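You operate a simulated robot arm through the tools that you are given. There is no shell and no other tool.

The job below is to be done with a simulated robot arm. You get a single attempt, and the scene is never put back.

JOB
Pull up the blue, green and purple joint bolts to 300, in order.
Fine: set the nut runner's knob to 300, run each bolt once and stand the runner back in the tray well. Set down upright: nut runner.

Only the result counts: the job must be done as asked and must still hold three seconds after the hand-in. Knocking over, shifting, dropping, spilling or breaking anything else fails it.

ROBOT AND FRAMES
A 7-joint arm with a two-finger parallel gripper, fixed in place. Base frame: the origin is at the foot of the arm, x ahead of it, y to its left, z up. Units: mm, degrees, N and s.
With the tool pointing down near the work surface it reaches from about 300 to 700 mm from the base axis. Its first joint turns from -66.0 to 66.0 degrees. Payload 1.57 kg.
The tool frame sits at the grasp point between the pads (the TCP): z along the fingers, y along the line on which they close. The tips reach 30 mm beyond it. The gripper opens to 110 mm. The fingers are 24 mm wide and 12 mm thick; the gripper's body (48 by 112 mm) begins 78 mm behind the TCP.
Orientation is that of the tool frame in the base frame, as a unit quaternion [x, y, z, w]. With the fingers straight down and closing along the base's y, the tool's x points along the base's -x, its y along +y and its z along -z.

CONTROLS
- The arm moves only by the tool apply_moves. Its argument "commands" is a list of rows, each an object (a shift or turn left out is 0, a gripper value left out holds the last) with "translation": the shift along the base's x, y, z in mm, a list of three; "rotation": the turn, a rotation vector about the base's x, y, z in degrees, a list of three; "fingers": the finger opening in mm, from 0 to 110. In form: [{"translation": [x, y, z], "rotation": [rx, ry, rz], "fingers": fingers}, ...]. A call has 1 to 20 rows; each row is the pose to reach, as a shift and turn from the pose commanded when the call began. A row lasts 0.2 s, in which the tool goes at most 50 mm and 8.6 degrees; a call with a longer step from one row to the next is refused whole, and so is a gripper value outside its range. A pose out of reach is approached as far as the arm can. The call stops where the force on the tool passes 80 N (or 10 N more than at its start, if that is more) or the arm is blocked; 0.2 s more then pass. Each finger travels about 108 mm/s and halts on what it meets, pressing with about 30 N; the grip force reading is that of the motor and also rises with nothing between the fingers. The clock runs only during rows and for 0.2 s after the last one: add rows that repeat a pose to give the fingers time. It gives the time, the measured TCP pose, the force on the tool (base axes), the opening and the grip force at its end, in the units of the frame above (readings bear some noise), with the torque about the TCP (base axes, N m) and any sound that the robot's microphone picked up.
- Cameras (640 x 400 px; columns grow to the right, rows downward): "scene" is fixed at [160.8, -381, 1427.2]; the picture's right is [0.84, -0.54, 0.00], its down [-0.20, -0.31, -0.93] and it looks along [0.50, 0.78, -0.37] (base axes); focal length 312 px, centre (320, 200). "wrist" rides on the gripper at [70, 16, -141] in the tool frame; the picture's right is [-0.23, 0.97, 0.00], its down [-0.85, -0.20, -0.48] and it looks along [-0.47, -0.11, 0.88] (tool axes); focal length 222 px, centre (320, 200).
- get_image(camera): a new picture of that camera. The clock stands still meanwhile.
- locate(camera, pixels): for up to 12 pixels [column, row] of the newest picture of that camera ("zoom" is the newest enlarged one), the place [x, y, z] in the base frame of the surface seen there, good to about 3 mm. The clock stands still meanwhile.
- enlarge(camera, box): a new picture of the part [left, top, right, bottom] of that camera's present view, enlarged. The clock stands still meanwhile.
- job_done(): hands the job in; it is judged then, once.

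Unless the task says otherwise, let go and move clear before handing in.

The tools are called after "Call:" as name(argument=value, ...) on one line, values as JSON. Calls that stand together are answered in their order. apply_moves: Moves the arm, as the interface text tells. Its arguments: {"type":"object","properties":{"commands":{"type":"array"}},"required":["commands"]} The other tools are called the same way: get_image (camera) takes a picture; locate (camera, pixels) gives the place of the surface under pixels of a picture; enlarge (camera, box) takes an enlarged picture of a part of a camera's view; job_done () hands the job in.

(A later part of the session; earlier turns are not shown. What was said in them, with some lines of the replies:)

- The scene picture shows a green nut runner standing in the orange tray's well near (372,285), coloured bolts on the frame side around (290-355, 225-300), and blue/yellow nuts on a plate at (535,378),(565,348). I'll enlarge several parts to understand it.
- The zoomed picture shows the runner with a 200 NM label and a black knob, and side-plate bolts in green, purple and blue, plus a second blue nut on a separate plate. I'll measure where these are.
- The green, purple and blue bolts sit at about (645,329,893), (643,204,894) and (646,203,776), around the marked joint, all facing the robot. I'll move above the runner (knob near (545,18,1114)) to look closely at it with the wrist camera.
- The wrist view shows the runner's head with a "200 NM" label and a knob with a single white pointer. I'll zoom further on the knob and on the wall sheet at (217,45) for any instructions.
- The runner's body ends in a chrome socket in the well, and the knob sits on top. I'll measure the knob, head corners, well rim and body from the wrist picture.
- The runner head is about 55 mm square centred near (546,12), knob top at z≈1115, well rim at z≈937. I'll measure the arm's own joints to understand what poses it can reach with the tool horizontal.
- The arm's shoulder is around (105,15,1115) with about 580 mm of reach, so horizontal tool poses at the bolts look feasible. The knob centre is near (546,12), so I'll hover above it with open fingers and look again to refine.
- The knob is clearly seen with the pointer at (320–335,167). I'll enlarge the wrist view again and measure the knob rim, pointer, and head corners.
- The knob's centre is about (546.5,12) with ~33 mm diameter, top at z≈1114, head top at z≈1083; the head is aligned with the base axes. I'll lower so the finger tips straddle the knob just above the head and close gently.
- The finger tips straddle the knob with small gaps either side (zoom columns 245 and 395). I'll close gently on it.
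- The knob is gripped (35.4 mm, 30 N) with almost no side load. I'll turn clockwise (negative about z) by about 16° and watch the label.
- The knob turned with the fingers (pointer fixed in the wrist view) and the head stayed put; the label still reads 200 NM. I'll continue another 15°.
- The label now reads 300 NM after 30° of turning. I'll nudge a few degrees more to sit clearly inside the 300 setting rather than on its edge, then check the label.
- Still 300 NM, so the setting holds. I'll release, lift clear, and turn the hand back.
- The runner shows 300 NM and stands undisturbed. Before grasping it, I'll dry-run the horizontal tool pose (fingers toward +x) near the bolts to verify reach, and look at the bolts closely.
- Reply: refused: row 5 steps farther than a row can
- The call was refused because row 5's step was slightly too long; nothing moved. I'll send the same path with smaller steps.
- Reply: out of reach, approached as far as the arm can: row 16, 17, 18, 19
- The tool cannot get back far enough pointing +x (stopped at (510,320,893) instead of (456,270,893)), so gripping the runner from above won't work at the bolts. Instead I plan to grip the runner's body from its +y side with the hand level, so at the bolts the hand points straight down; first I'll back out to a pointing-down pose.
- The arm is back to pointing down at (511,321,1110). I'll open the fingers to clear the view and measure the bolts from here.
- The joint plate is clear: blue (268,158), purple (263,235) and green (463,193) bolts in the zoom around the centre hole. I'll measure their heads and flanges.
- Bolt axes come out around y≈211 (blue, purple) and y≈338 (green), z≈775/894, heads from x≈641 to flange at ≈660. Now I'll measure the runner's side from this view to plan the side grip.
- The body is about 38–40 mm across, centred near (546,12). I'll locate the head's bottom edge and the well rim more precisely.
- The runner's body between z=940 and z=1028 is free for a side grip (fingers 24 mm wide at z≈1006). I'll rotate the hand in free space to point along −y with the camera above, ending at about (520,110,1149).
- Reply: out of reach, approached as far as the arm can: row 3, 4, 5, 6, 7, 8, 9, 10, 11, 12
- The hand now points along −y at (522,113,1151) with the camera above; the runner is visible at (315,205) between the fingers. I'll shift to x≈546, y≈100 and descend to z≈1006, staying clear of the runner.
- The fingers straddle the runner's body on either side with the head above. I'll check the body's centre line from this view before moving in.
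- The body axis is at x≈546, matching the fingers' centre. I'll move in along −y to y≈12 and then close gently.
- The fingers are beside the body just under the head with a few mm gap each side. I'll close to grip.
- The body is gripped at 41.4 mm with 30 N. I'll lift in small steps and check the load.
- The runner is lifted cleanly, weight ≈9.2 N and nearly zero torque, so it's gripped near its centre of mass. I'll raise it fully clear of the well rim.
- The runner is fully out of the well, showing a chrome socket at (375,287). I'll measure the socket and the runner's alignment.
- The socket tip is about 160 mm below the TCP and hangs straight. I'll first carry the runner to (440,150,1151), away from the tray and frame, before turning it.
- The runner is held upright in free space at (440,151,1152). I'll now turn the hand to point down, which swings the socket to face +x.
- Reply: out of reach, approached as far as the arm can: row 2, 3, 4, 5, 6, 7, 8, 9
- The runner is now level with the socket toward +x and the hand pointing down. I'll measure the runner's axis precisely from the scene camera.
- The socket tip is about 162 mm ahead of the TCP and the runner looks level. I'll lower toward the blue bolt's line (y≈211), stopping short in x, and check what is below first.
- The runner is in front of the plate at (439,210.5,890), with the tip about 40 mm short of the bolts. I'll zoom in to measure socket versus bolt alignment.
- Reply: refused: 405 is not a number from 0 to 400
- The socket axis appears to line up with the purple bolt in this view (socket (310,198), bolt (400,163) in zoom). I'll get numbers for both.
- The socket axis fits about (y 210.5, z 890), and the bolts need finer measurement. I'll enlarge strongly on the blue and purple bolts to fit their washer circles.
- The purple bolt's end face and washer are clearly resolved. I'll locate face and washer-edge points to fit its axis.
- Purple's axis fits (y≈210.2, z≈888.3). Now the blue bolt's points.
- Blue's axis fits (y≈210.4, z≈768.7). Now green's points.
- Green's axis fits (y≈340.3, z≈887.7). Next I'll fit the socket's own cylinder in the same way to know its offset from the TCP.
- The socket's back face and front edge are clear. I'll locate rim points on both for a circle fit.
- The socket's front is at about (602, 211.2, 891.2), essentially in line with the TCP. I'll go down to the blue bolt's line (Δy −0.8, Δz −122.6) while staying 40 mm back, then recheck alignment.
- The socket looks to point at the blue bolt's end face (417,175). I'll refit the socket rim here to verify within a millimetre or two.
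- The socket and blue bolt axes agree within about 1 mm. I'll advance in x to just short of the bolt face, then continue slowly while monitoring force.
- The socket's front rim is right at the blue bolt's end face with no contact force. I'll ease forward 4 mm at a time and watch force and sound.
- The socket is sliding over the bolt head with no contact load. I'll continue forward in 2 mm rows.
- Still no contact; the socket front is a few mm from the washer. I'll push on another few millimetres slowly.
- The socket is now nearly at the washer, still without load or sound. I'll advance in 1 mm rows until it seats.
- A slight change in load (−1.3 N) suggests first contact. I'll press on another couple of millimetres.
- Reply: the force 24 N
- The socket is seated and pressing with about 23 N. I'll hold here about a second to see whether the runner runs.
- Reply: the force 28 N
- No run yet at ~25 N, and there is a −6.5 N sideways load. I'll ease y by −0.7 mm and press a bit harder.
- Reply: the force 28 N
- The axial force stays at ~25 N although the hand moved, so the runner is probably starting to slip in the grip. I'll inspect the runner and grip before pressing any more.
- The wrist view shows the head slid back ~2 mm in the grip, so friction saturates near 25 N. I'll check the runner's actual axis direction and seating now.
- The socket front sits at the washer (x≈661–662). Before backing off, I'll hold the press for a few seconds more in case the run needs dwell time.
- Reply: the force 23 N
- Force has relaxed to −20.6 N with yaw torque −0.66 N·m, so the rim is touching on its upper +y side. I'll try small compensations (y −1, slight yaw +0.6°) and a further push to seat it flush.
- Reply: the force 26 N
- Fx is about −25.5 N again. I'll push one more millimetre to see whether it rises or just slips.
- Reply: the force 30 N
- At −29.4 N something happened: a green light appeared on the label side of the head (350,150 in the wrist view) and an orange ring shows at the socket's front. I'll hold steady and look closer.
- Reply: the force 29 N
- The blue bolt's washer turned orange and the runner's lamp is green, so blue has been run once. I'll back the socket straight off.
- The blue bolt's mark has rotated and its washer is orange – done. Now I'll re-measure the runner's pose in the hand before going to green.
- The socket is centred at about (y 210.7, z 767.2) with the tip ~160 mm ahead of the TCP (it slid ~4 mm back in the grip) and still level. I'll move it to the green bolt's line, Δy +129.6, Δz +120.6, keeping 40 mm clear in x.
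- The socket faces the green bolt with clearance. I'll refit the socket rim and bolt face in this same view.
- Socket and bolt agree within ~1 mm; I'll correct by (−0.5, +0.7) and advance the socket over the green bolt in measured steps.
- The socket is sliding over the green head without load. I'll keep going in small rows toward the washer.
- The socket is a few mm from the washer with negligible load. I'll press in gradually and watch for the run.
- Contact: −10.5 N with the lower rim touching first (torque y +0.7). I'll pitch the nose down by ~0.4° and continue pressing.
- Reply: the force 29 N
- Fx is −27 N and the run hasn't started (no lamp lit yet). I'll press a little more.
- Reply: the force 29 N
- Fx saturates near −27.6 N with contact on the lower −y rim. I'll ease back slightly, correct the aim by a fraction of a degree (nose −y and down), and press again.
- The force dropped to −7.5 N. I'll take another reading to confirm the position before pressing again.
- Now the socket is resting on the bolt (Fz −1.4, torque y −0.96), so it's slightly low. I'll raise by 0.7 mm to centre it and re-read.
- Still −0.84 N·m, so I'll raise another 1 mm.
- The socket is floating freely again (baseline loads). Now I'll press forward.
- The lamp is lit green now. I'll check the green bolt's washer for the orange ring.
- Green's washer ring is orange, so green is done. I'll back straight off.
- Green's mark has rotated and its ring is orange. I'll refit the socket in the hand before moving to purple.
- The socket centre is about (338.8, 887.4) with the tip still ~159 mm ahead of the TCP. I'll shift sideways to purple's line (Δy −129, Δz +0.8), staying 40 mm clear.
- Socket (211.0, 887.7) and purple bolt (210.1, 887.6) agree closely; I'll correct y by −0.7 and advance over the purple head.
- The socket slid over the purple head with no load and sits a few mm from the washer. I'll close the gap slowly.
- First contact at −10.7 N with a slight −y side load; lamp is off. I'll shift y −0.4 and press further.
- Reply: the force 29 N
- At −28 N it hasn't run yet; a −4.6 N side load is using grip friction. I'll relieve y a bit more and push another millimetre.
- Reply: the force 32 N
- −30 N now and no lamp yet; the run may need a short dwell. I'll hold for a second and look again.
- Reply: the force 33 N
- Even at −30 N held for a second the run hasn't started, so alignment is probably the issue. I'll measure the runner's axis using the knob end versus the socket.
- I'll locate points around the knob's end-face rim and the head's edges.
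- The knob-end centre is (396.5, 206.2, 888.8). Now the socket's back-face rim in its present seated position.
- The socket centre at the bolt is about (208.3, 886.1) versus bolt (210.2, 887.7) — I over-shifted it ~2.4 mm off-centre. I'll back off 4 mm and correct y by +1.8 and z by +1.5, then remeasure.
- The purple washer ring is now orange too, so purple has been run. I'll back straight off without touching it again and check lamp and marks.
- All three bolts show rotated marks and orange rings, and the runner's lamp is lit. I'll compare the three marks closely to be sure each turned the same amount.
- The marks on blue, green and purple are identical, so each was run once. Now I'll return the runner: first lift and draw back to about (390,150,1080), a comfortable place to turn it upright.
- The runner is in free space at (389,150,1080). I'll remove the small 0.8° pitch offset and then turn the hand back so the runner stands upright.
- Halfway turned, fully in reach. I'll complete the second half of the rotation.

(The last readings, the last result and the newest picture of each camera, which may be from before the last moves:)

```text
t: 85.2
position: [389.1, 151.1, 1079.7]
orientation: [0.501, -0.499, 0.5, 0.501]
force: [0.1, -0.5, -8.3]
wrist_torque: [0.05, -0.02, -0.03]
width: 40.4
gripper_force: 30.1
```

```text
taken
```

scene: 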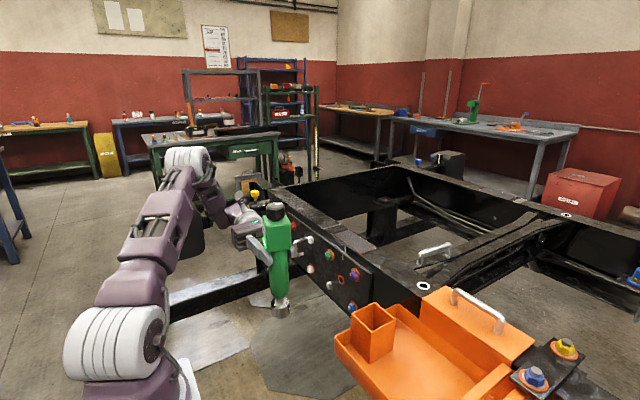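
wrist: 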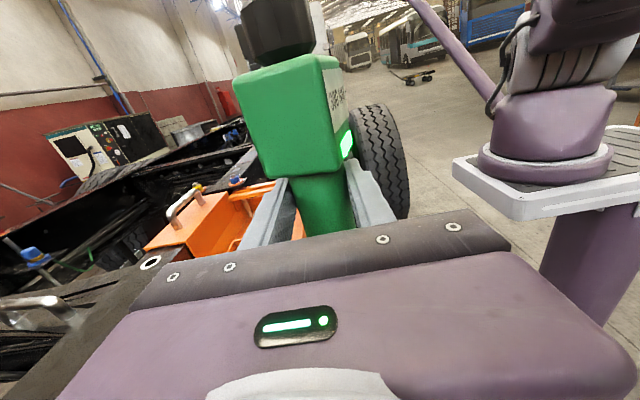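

The runner is upright again with the lamp still lit. I'll raise it to z≈1152 and carry it over the well at (546,12).

Call:
apply_moves(commands=[{"translation": [0, 0, 25]}, {"translation": [0, 0, 50]}, {"translation": [10, -8, 72]}, {"translation": [32, -28, 72]}, {"translation": [54, -48, 72]}, {"translation": [76, -68, 72]}, {"translation": [98, -88, 72]}, {"translation": [120, -108, 72]}, {"translation": [140, -126, 72]}, {"translation": [157, -139, 72]}, {"translation": [157, -139, 72]}])

Call:
get_image(camera="scene")

Call:
enlarge(camera="scene", box=[336, 170, 416, 350])

```text
t: 87.6
position: [546.9, 12.9, 1151.2]
orientation: [0.499, -0.5, 0.499, 0.501]
force: [-0.3, 1.3, -8.9]
wrist_torque: [0.08, -0.03, 0.02]
width: 40.6
gripper_force: 30.0
out of reach, approached as far as the arm can: row 2, 3
```

```text
taken
```

scene: 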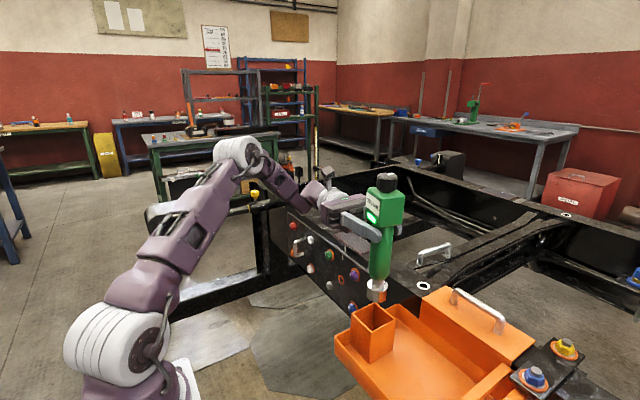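

```text
2.22 times, centred on (376, 260) of scene
```

zoom: 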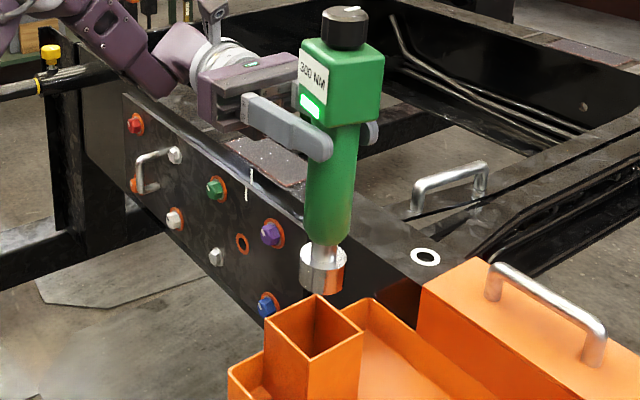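

The runner hangs above the well, label still 300 NM. I'll measure the socket's centre and the well opening before lowering.

Call:
enlarge(camera="scene", box=[344, 272, 408, 332])

```text
6.67 times, centred on (376, 302) of scene
```

zoom: 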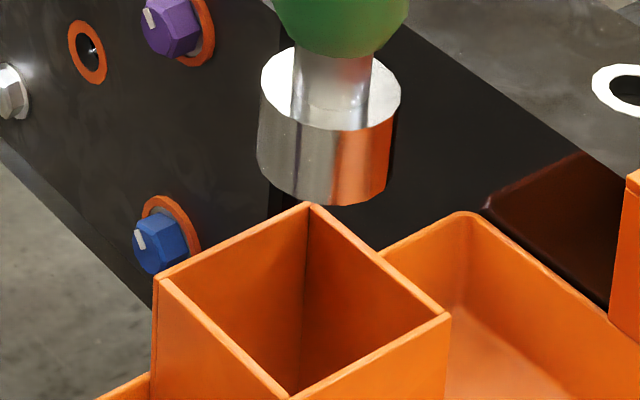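

Call:
locate(camera="zoom", pixels=[[266, 80], [275, 110], [330, 127], [385, 115], [397, 85], [380, 62], [325, 195], [265, 160], [385, 180], [280, 180], [360, 195], [300, 50]])

Call:
locate(camera="zoom", pixels=[[158, 281], [310, 206], [446, 318], [292, 398], [235, 250], [380, 265], [225, 345], [370, 358], [300, 300], [250, 330], [330, 270], [290, 350]])

```text
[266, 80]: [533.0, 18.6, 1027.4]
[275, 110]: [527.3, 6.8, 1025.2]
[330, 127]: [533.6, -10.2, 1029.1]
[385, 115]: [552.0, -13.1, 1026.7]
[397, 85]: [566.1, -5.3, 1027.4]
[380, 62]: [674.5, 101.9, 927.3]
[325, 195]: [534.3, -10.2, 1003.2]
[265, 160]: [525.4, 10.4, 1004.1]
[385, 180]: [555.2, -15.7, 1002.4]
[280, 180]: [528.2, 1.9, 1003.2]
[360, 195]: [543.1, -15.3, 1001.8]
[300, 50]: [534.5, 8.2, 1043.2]
```

```text
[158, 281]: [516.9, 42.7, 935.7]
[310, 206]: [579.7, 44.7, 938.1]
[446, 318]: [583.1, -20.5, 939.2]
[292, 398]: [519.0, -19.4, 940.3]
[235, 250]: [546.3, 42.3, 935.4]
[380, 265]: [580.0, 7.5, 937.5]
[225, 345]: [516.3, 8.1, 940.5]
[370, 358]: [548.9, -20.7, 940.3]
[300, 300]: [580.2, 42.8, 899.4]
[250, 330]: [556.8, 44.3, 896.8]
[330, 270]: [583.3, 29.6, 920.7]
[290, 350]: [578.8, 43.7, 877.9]
```

The well centre is about (549,12) and the socket centre about (546,4) — the runner sits ~8 mm toward the fingertips. I'll check the knob end too, to tell displacement from tilt.

Call:
enlarge(camera="scene", box=[362, 165, 410, 205])

```text
10.00 times, centred on (386, 185) of scene
```

zoom: 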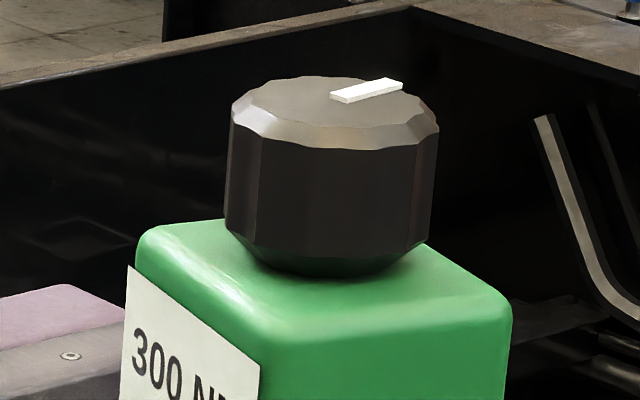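

Call:
locate(camera="zoom", pixels=[[240, 108], [268, 88], [310, 80], [400, 92], [430, 112], [410, 128], [350, 137], [275, 130], [250, 120], [330, 108], [380, 132], [300, 136]])

Call:
locate(camera="scene", pixels=[[366, 218], [378, 224], [403, 216], [378, 205], [369, 188], [399, 192], [372, 250], [388, 250], [380, 270], [372, 265], [376, 240], [384, 260]])

```text
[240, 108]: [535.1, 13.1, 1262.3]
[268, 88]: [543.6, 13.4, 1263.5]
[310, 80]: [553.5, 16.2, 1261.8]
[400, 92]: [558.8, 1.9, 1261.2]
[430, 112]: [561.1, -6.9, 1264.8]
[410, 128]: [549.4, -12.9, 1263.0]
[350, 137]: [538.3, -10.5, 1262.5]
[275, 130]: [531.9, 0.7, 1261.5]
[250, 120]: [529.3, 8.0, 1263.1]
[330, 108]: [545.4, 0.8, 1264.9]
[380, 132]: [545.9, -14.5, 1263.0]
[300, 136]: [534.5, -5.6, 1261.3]
```

```text
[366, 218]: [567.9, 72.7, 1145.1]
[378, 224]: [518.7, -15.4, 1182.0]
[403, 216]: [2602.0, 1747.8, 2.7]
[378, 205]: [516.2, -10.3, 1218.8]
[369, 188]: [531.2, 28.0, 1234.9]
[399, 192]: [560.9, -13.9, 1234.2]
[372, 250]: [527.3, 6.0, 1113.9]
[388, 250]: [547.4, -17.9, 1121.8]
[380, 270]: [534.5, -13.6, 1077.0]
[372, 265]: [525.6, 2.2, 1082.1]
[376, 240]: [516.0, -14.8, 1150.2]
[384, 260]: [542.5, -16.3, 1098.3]
```

The runner is nearly vertical (0.6°) but sits ~9 mm toward the fingertips, so I'll shift (+1.5, +8) to centre it over the well, trim the tilt, and descend most of the way.

Call:
apply_moves(commands=[{"translation": [1.5, 4, 0], "rotation": [-0.3, 0, 0]}, {"translation": [1.5, 8, 0], "rotation": [-0.6, 0, 0]}, {"translation": [1.5, 8, 0], "rotation": [-0.6, 0, 0]}, {"translation": [1.5, 8, -20], "rotation": [-0.6, 0, 0]}, {"translation": [1.5, 8, -45], "rotation": [-0.6, 0, 0]}, {"translation": [1.5, 8, -45], "rotation": [-0.6, 0, 0]}])

Call:
enlarge(camera="scene", box=[336, 282, 416, 352])

Call:
get_image(camera="wrist")

```text
t: 89.0
position: [548.9, 20.5, 1106.9]
orientation: [0.497, -0.497, 0.503, 0.502]
force: [0.9, 0.0, -8.9]
wrist_torque: [0.09, 0.01, 0.01]
width: 40.5
gripper_force: 29.9
```

```text
5.71 times, centred on (376, 317) of scene
```

zoom: 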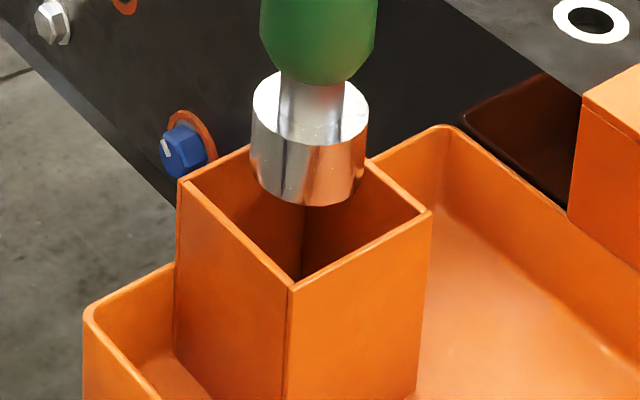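

```text
taken
```

wrist: 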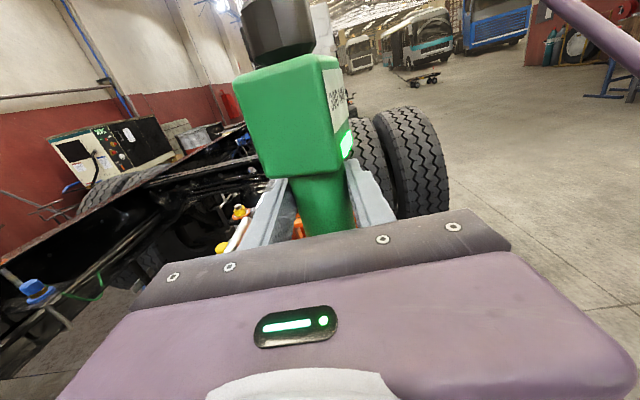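

The socket appears over the opening. I'll verify its centre against the well at this lower height.

Call:
locate(camera="zoom", pixels=[[256, 95], [262, 118], [285, 136], [310, 141], [350, 130], [366, 105], [254, 170], [275, 192], [310, 203], [345, 196], [360, 180], [290, 198]])

Call:
locate(camera="zoom", pixels=[[180, 182], [430, 212], [292, 288], [240, 235], [225, 166], [360, 250], [400, 190], [300, 250], [250, 200], [340, 225], [410, 215], [190, 190]])

```text
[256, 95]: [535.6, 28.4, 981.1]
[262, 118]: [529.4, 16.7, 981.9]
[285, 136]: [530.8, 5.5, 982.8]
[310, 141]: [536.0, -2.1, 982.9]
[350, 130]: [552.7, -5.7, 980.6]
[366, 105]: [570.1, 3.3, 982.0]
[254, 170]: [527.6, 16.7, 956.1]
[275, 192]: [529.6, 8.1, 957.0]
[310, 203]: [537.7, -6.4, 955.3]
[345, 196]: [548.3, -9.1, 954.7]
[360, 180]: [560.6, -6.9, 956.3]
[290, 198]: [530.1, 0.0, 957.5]
```

```text
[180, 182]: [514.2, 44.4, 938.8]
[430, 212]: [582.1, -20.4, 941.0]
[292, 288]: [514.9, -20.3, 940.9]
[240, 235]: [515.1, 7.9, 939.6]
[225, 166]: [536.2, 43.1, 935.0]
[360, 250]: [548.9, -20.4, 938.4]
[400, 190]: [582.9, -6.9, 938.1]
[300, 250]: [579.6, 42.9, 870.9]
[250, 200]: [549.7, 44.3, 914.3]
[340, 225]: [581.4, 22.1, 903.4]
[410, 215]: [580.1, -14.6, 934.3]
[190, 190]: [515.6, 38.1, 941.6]
```

The socket centre (548.5, 12) matches the well centre. I'll lower into the well, slowing near the bottom.

Call:
apply_moves(commands=[{"translation": [0, 0, -20]}, {"translation": [0, 0, -40]}, {"translation": [0, 0, -60]}, {"translation": [0, 0, -80]}, {"translation": [0, 0, -92]}, {"translation": [0, 0, -92]}])

Call:
enlarge(camera="scene", box=[320, 220, 420, 350])

```text
t: 90.4
position: [548.2, 20.6, 1015.2]
orientation: [0.497, -0.498, 0.502, 0.503]
force: [-0.6, -0.1, -8.7]
wrist_torque: [0.08, -0.01, 0.01]
width: 40.4
gripper_force: 29.9
```

```text
3.08 times, centred on (370, 285) of scene
```

zoom: 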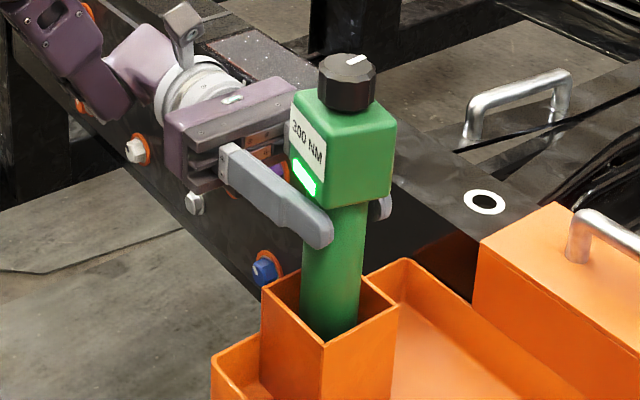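

The runner is well inside the well with no contact yet. I'll lower in small rows until the load transfers.

Call:
apply_moves(commands=[{"translation": [0, 0, -3]}, {"translation": [0, 0, -6]}, {"translation": [0, 0, -8]}, {"translation": [0, 0, -8]}])

```text
t: 91.4
position: [547.4, 19.7, 1007.3]
orientation: [0.497, -0.497, 0.503, 0.503]
force: [0.2, -0.8, -8.2]
wrist_torque: [0.09, 0.01, 0.0]
width: 40.6
gripper_force: 29.9
```

Call:
apply_moves(commands=[{"translation": [0, 0, -1.5]}, {"translation": [0, 0, -3]}, {"translation": [0, 0, -4]}, {"translation": [0, 0, -4]}])

```text
t: 92.4
position: [548.6, 21.3, 1003.7]
orientation: [0.497, -0.498, 0.502, 0.503]
force: [-0.5, -0.9, -9.0]
wrist_torque: [0.08, -0.03, 0.01]
width: 40.6
gripper_force: 29.9
```

Call:
apply_moves(commands=[{"translation": [0, 0, -1]}, {"translation": [0, 0, -2]}, {"translation": [0, 0, -3]}, {"translation": [0, 0, -3]}])

Call:
enlarge(camera="scene", box=[320, 220, 420, 350])

```text
t: 93.4
position: [548.3, 19.7, 1002.2]
orientation: [0.495, -0.497, 0.504, 0.503]
force: [-5.4, 3.3, 17.2]
wrist_torque: [0.68, 0.09, 0.11]
width: 40.2
gripper_force: 30.6
```

```text
3.08 times, centred on (370, 285) of scene
```

zoom: 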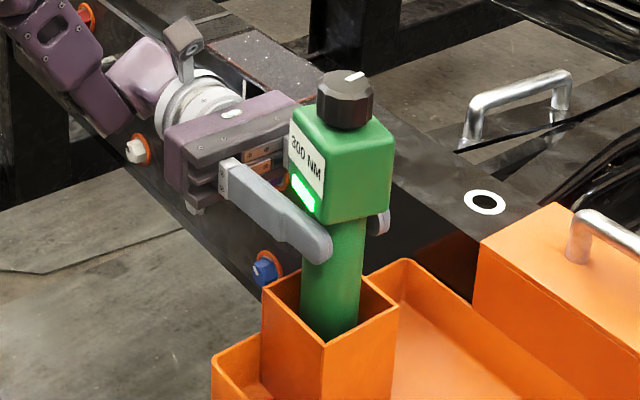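

The runner has bottomed (Fz +17 N). I'll relieve the pressure slightly before opening.

Call:
apply_moves(commands=[{"translation": [0, 0, 0.6]}, {"translation": [0, 0, 1]}, {"translation": [0, 0, 1]}])

```text
t: 94.2
position: [548.3, 19.3, 1002.1]
orientation: [0.496, -0.498, 0.503, 0.504]
force: [-2.5, -2.8, 16.3]
wrist_torque: [-0.34, -0.33, 0.01]
width: 40.3
gripper_force: 30.3
```

Still +16 N; I'll raise another millimetre.

Call:
apply_moves(commands=[{"translation": [0, 0, 0.6]}, {"translation": [0, 0, 1.2]}, {"translation": [0, 0, 1.2]}])

```text
t: 95.0
position: [548.1, 20.9, 1002.4]
orientation: [0.497, -0.498, 0.502, 0.503]
force: [-0.8, -3.2, -0.4]
wrist_torque: [-0.6, -0.1, -0.07]
width: 40.5
gripper_force: 30.1
```

The weight is now on the well floor (Fz ≈ 0). I'll open the fingers gently.

Call:
apply_moves(commands=[{"fingers": 41}, {"fingers": 42}, {"fingers": 44}, {"fingers": 47}, {"fingers": 52}, {"fingers": 60}, {"fingers": 70}, {"fingers": 70}])

Call:
enlarge(camera="scene", box=[320, 220, 420, 350])

Call:
get_image(camera="wrist")

```text
t: 96.8
position: [547.7, 19.7, 1003.5]
orientation: [0.497, -0.497, 0.503, 0.503]
force: [0.0, -0.6, 0.2]
wrist_torque: [-0.01, -0.02, 0.0]
width: 70.0
gripper_force: 0.1
```

```text
3.08 times, centred on (370, 285) of scene
```

zoom: 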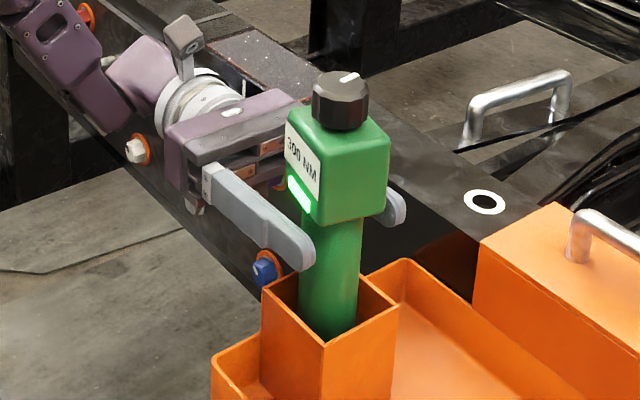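

```text
taken
```

wrist: 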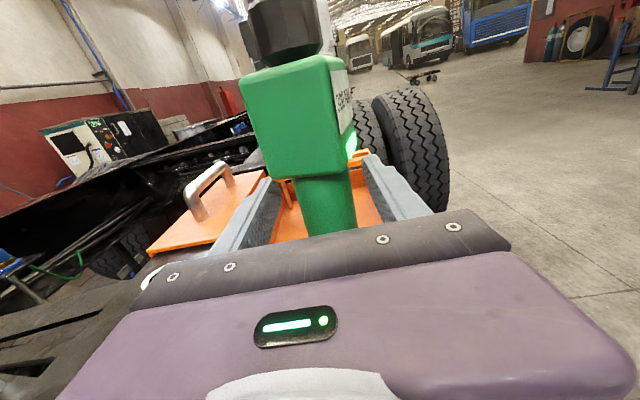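

The runner is released and standing. I'll withdraw the hand straight back along +y and then check its uprightness.

Call:
apply_moves(commands=[{"translation": [0, 15, 0], "fingers": 80}, {"translation": [0, 35, 0], "fingers": 90}, {"translation": [0, 60, 0], "fingers": 90}, {"translation": [0, 85, 0], "fingers": 90}, {"translation": [0, 85, 0], "fingers": 90}])

Call:
enlarge(camera="scene", box=[320, 220, 420, 350])

Call:
get_image(camera="wrist")

```text
t: 98.0
position: [547.3, 105.3, 1002.5]
orientation: [0.497, -0.497, 0.503, 0.503]
force: [-0.3, 0.8, 0.2]
wrist_torque: [0.0, 0.0, -0.01]
width: 90.0
gripper_force: 0.0
```

```text
3.08 times, centred on (370, 285) of scene
```

zoom: 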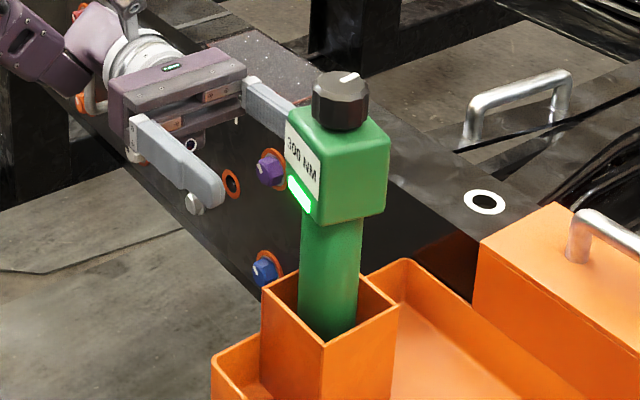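

```text
taken
```

wrist: 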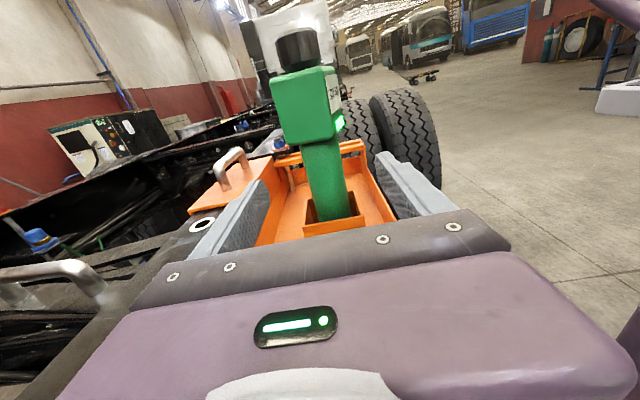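

The hand is clear. I'll measure the knob top and the body to confirm the runner stands vertical and at full depth.

Call:
enlarge(camera="scene", box=[352, 236, 400, 276])

```text
10.00 times, centred on (376, 256) of scene
```

zoom: 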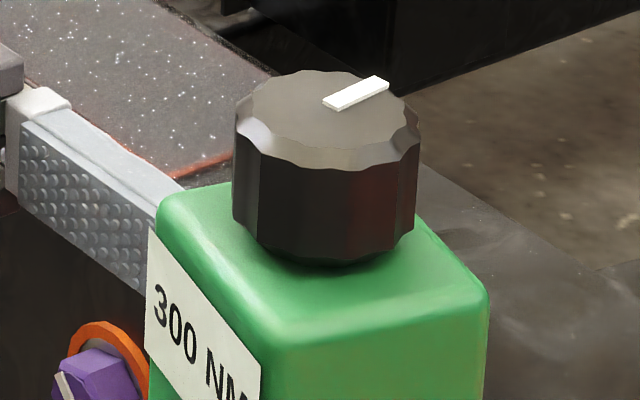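

Call:
locate(camera="zoom", pixels=[[242, 110], [270, 85], [320, 74], [375, 85], [412, 110], [395, 140], [340, 158], [290, 155], [255, 135], [320, 115], [180, 200], [400, 300]])

Call:
locate(camera="scene", pixels=[[371, 300], [376, 300], [366, 296], [373, 310], [369, 315], [377, 315], [373, 325], [382, 305], [368, 308], [380, 318], [352, 310], [386, 310]])

```text
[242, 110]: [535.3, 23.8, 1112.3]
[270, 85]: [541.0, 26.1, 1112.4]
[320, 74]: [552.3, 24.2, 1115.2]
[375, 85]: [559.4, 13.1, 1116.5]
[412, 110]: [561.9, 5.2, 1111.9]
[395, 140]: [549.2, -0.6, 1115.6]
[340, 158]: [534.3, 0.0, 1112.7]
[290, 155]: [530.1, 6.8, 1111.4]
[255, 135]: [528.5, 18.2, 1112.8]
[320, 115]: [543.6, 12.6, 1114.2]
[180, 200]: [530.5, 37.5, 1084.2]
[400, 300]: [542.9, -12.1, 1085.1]
```

```text
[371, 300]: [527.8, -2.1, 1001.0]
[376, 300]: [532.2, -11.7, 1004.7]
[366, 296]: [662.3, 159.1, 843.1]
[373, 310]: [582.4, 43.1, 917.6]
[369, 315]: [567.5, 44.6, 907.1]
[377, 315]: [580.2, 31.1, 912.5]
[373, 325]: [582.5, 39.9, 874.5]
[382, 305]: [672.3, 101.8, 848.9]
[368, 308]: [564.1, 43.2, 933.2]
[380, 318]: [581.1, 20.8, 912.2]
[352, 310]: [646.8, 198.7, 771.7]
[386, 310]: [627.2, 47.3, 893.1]
```

The knob top is centred at about (545,13) at z≈1113.5, same as originally, so the runner stands upright on the well floor at 300 NM. I'll move the hand up and away and take a final overall look.

Call:
apply_moves(commands=[{"translation": [-20, 10, 30]}, {"translation": [-40, 20, 65]}, {"translation": [-60, 30, 100]}, {"translation": [-80, 40, 130]}, {"translation": [-80, 40, 130]}])

Call:
get_image(camera="scene")

Call:
enlarge(camera="scene", box=[270, 210, 430, 350])

Call:
locate(camera="scene", pixels=[[371, 300], [376, 300], [373, 310], [369, 315], [377, 315], [373, 322], [380, 305], [376, 245], [372, 290], [378, 290]])

```text
t: 99.2
position: [467.4, 144.4, 1133.5]
orientation: [0.496, -0.497, 0.503, 0.503]
force: [0.1, 0.6, 0.5]
wrist_torque: [0.04, 0.0, 0.0]
width: 89.8
gripper_force: 0.0
```

```text
taken
```

scene: 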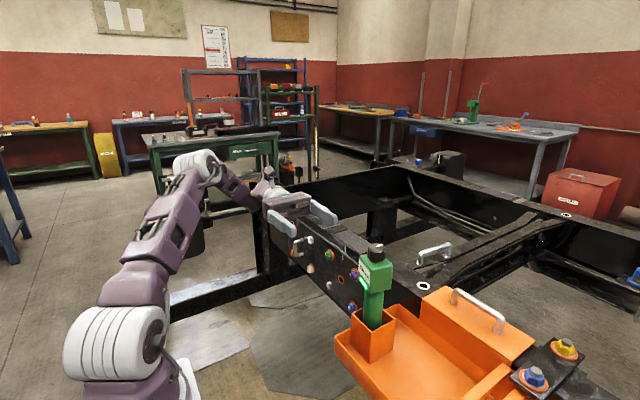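

```text
2.86 times, centred on (350, 280) of scene
```

zoom: 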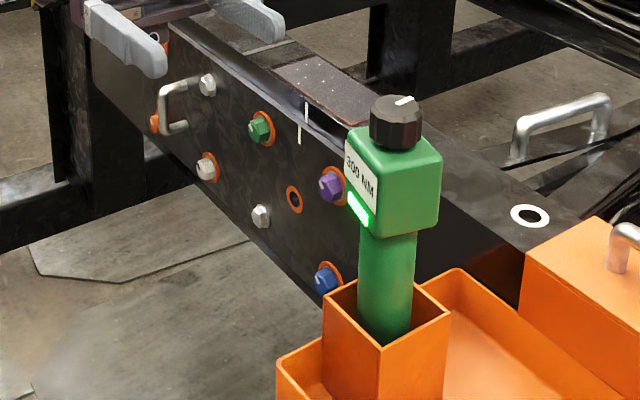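

```text
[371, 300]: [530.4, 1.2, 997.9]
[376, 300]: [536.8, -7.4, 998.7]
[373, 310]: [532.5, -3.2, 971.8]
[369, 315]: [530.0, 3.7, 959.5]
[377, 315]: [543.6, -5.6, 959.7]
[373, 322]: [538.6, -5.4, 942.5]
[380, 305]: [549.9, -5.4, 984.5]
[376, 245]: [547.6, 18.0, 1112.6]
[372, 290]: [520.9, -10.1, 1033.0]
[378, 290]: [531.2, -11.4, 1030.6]
```

The last pictures show the runner standing upright in its well, reading 300 NM. The blue, green and purple bolts all have orange rings and turned marks, and the hand is clear with nothing else disturbed. I'm handing the job in.

Call:
job_done()

```text
The job is handed in.
```

The blue, green and purple joint bolts are pulled up to 300 in that order. The nut runner is standing upright in its tray well with the knob still at 300. I've handed the job in; no verdict came back beyond the acknowledgement.

- **Bolts:** each of the three now has an orange ring on its washer, and its white mark has turned by the same amount as on the other two.
- **Green bolt:** I pressed onto it twice without taking the socket off in between, because the first press showed no sign of a run. The readings suggest it ran only once, and its mark matches the other two, but I couldn't confirm that directly.
- **Runner:** it slid and rolled slightly in the grip while I pressed. After release it stood at its original height and position, but turned a little, so its label faces slightly differently than before.
- **Everything else:** I saw nothing knocked, shifted or dropped in the final pictures, and the hand is clear of the work.
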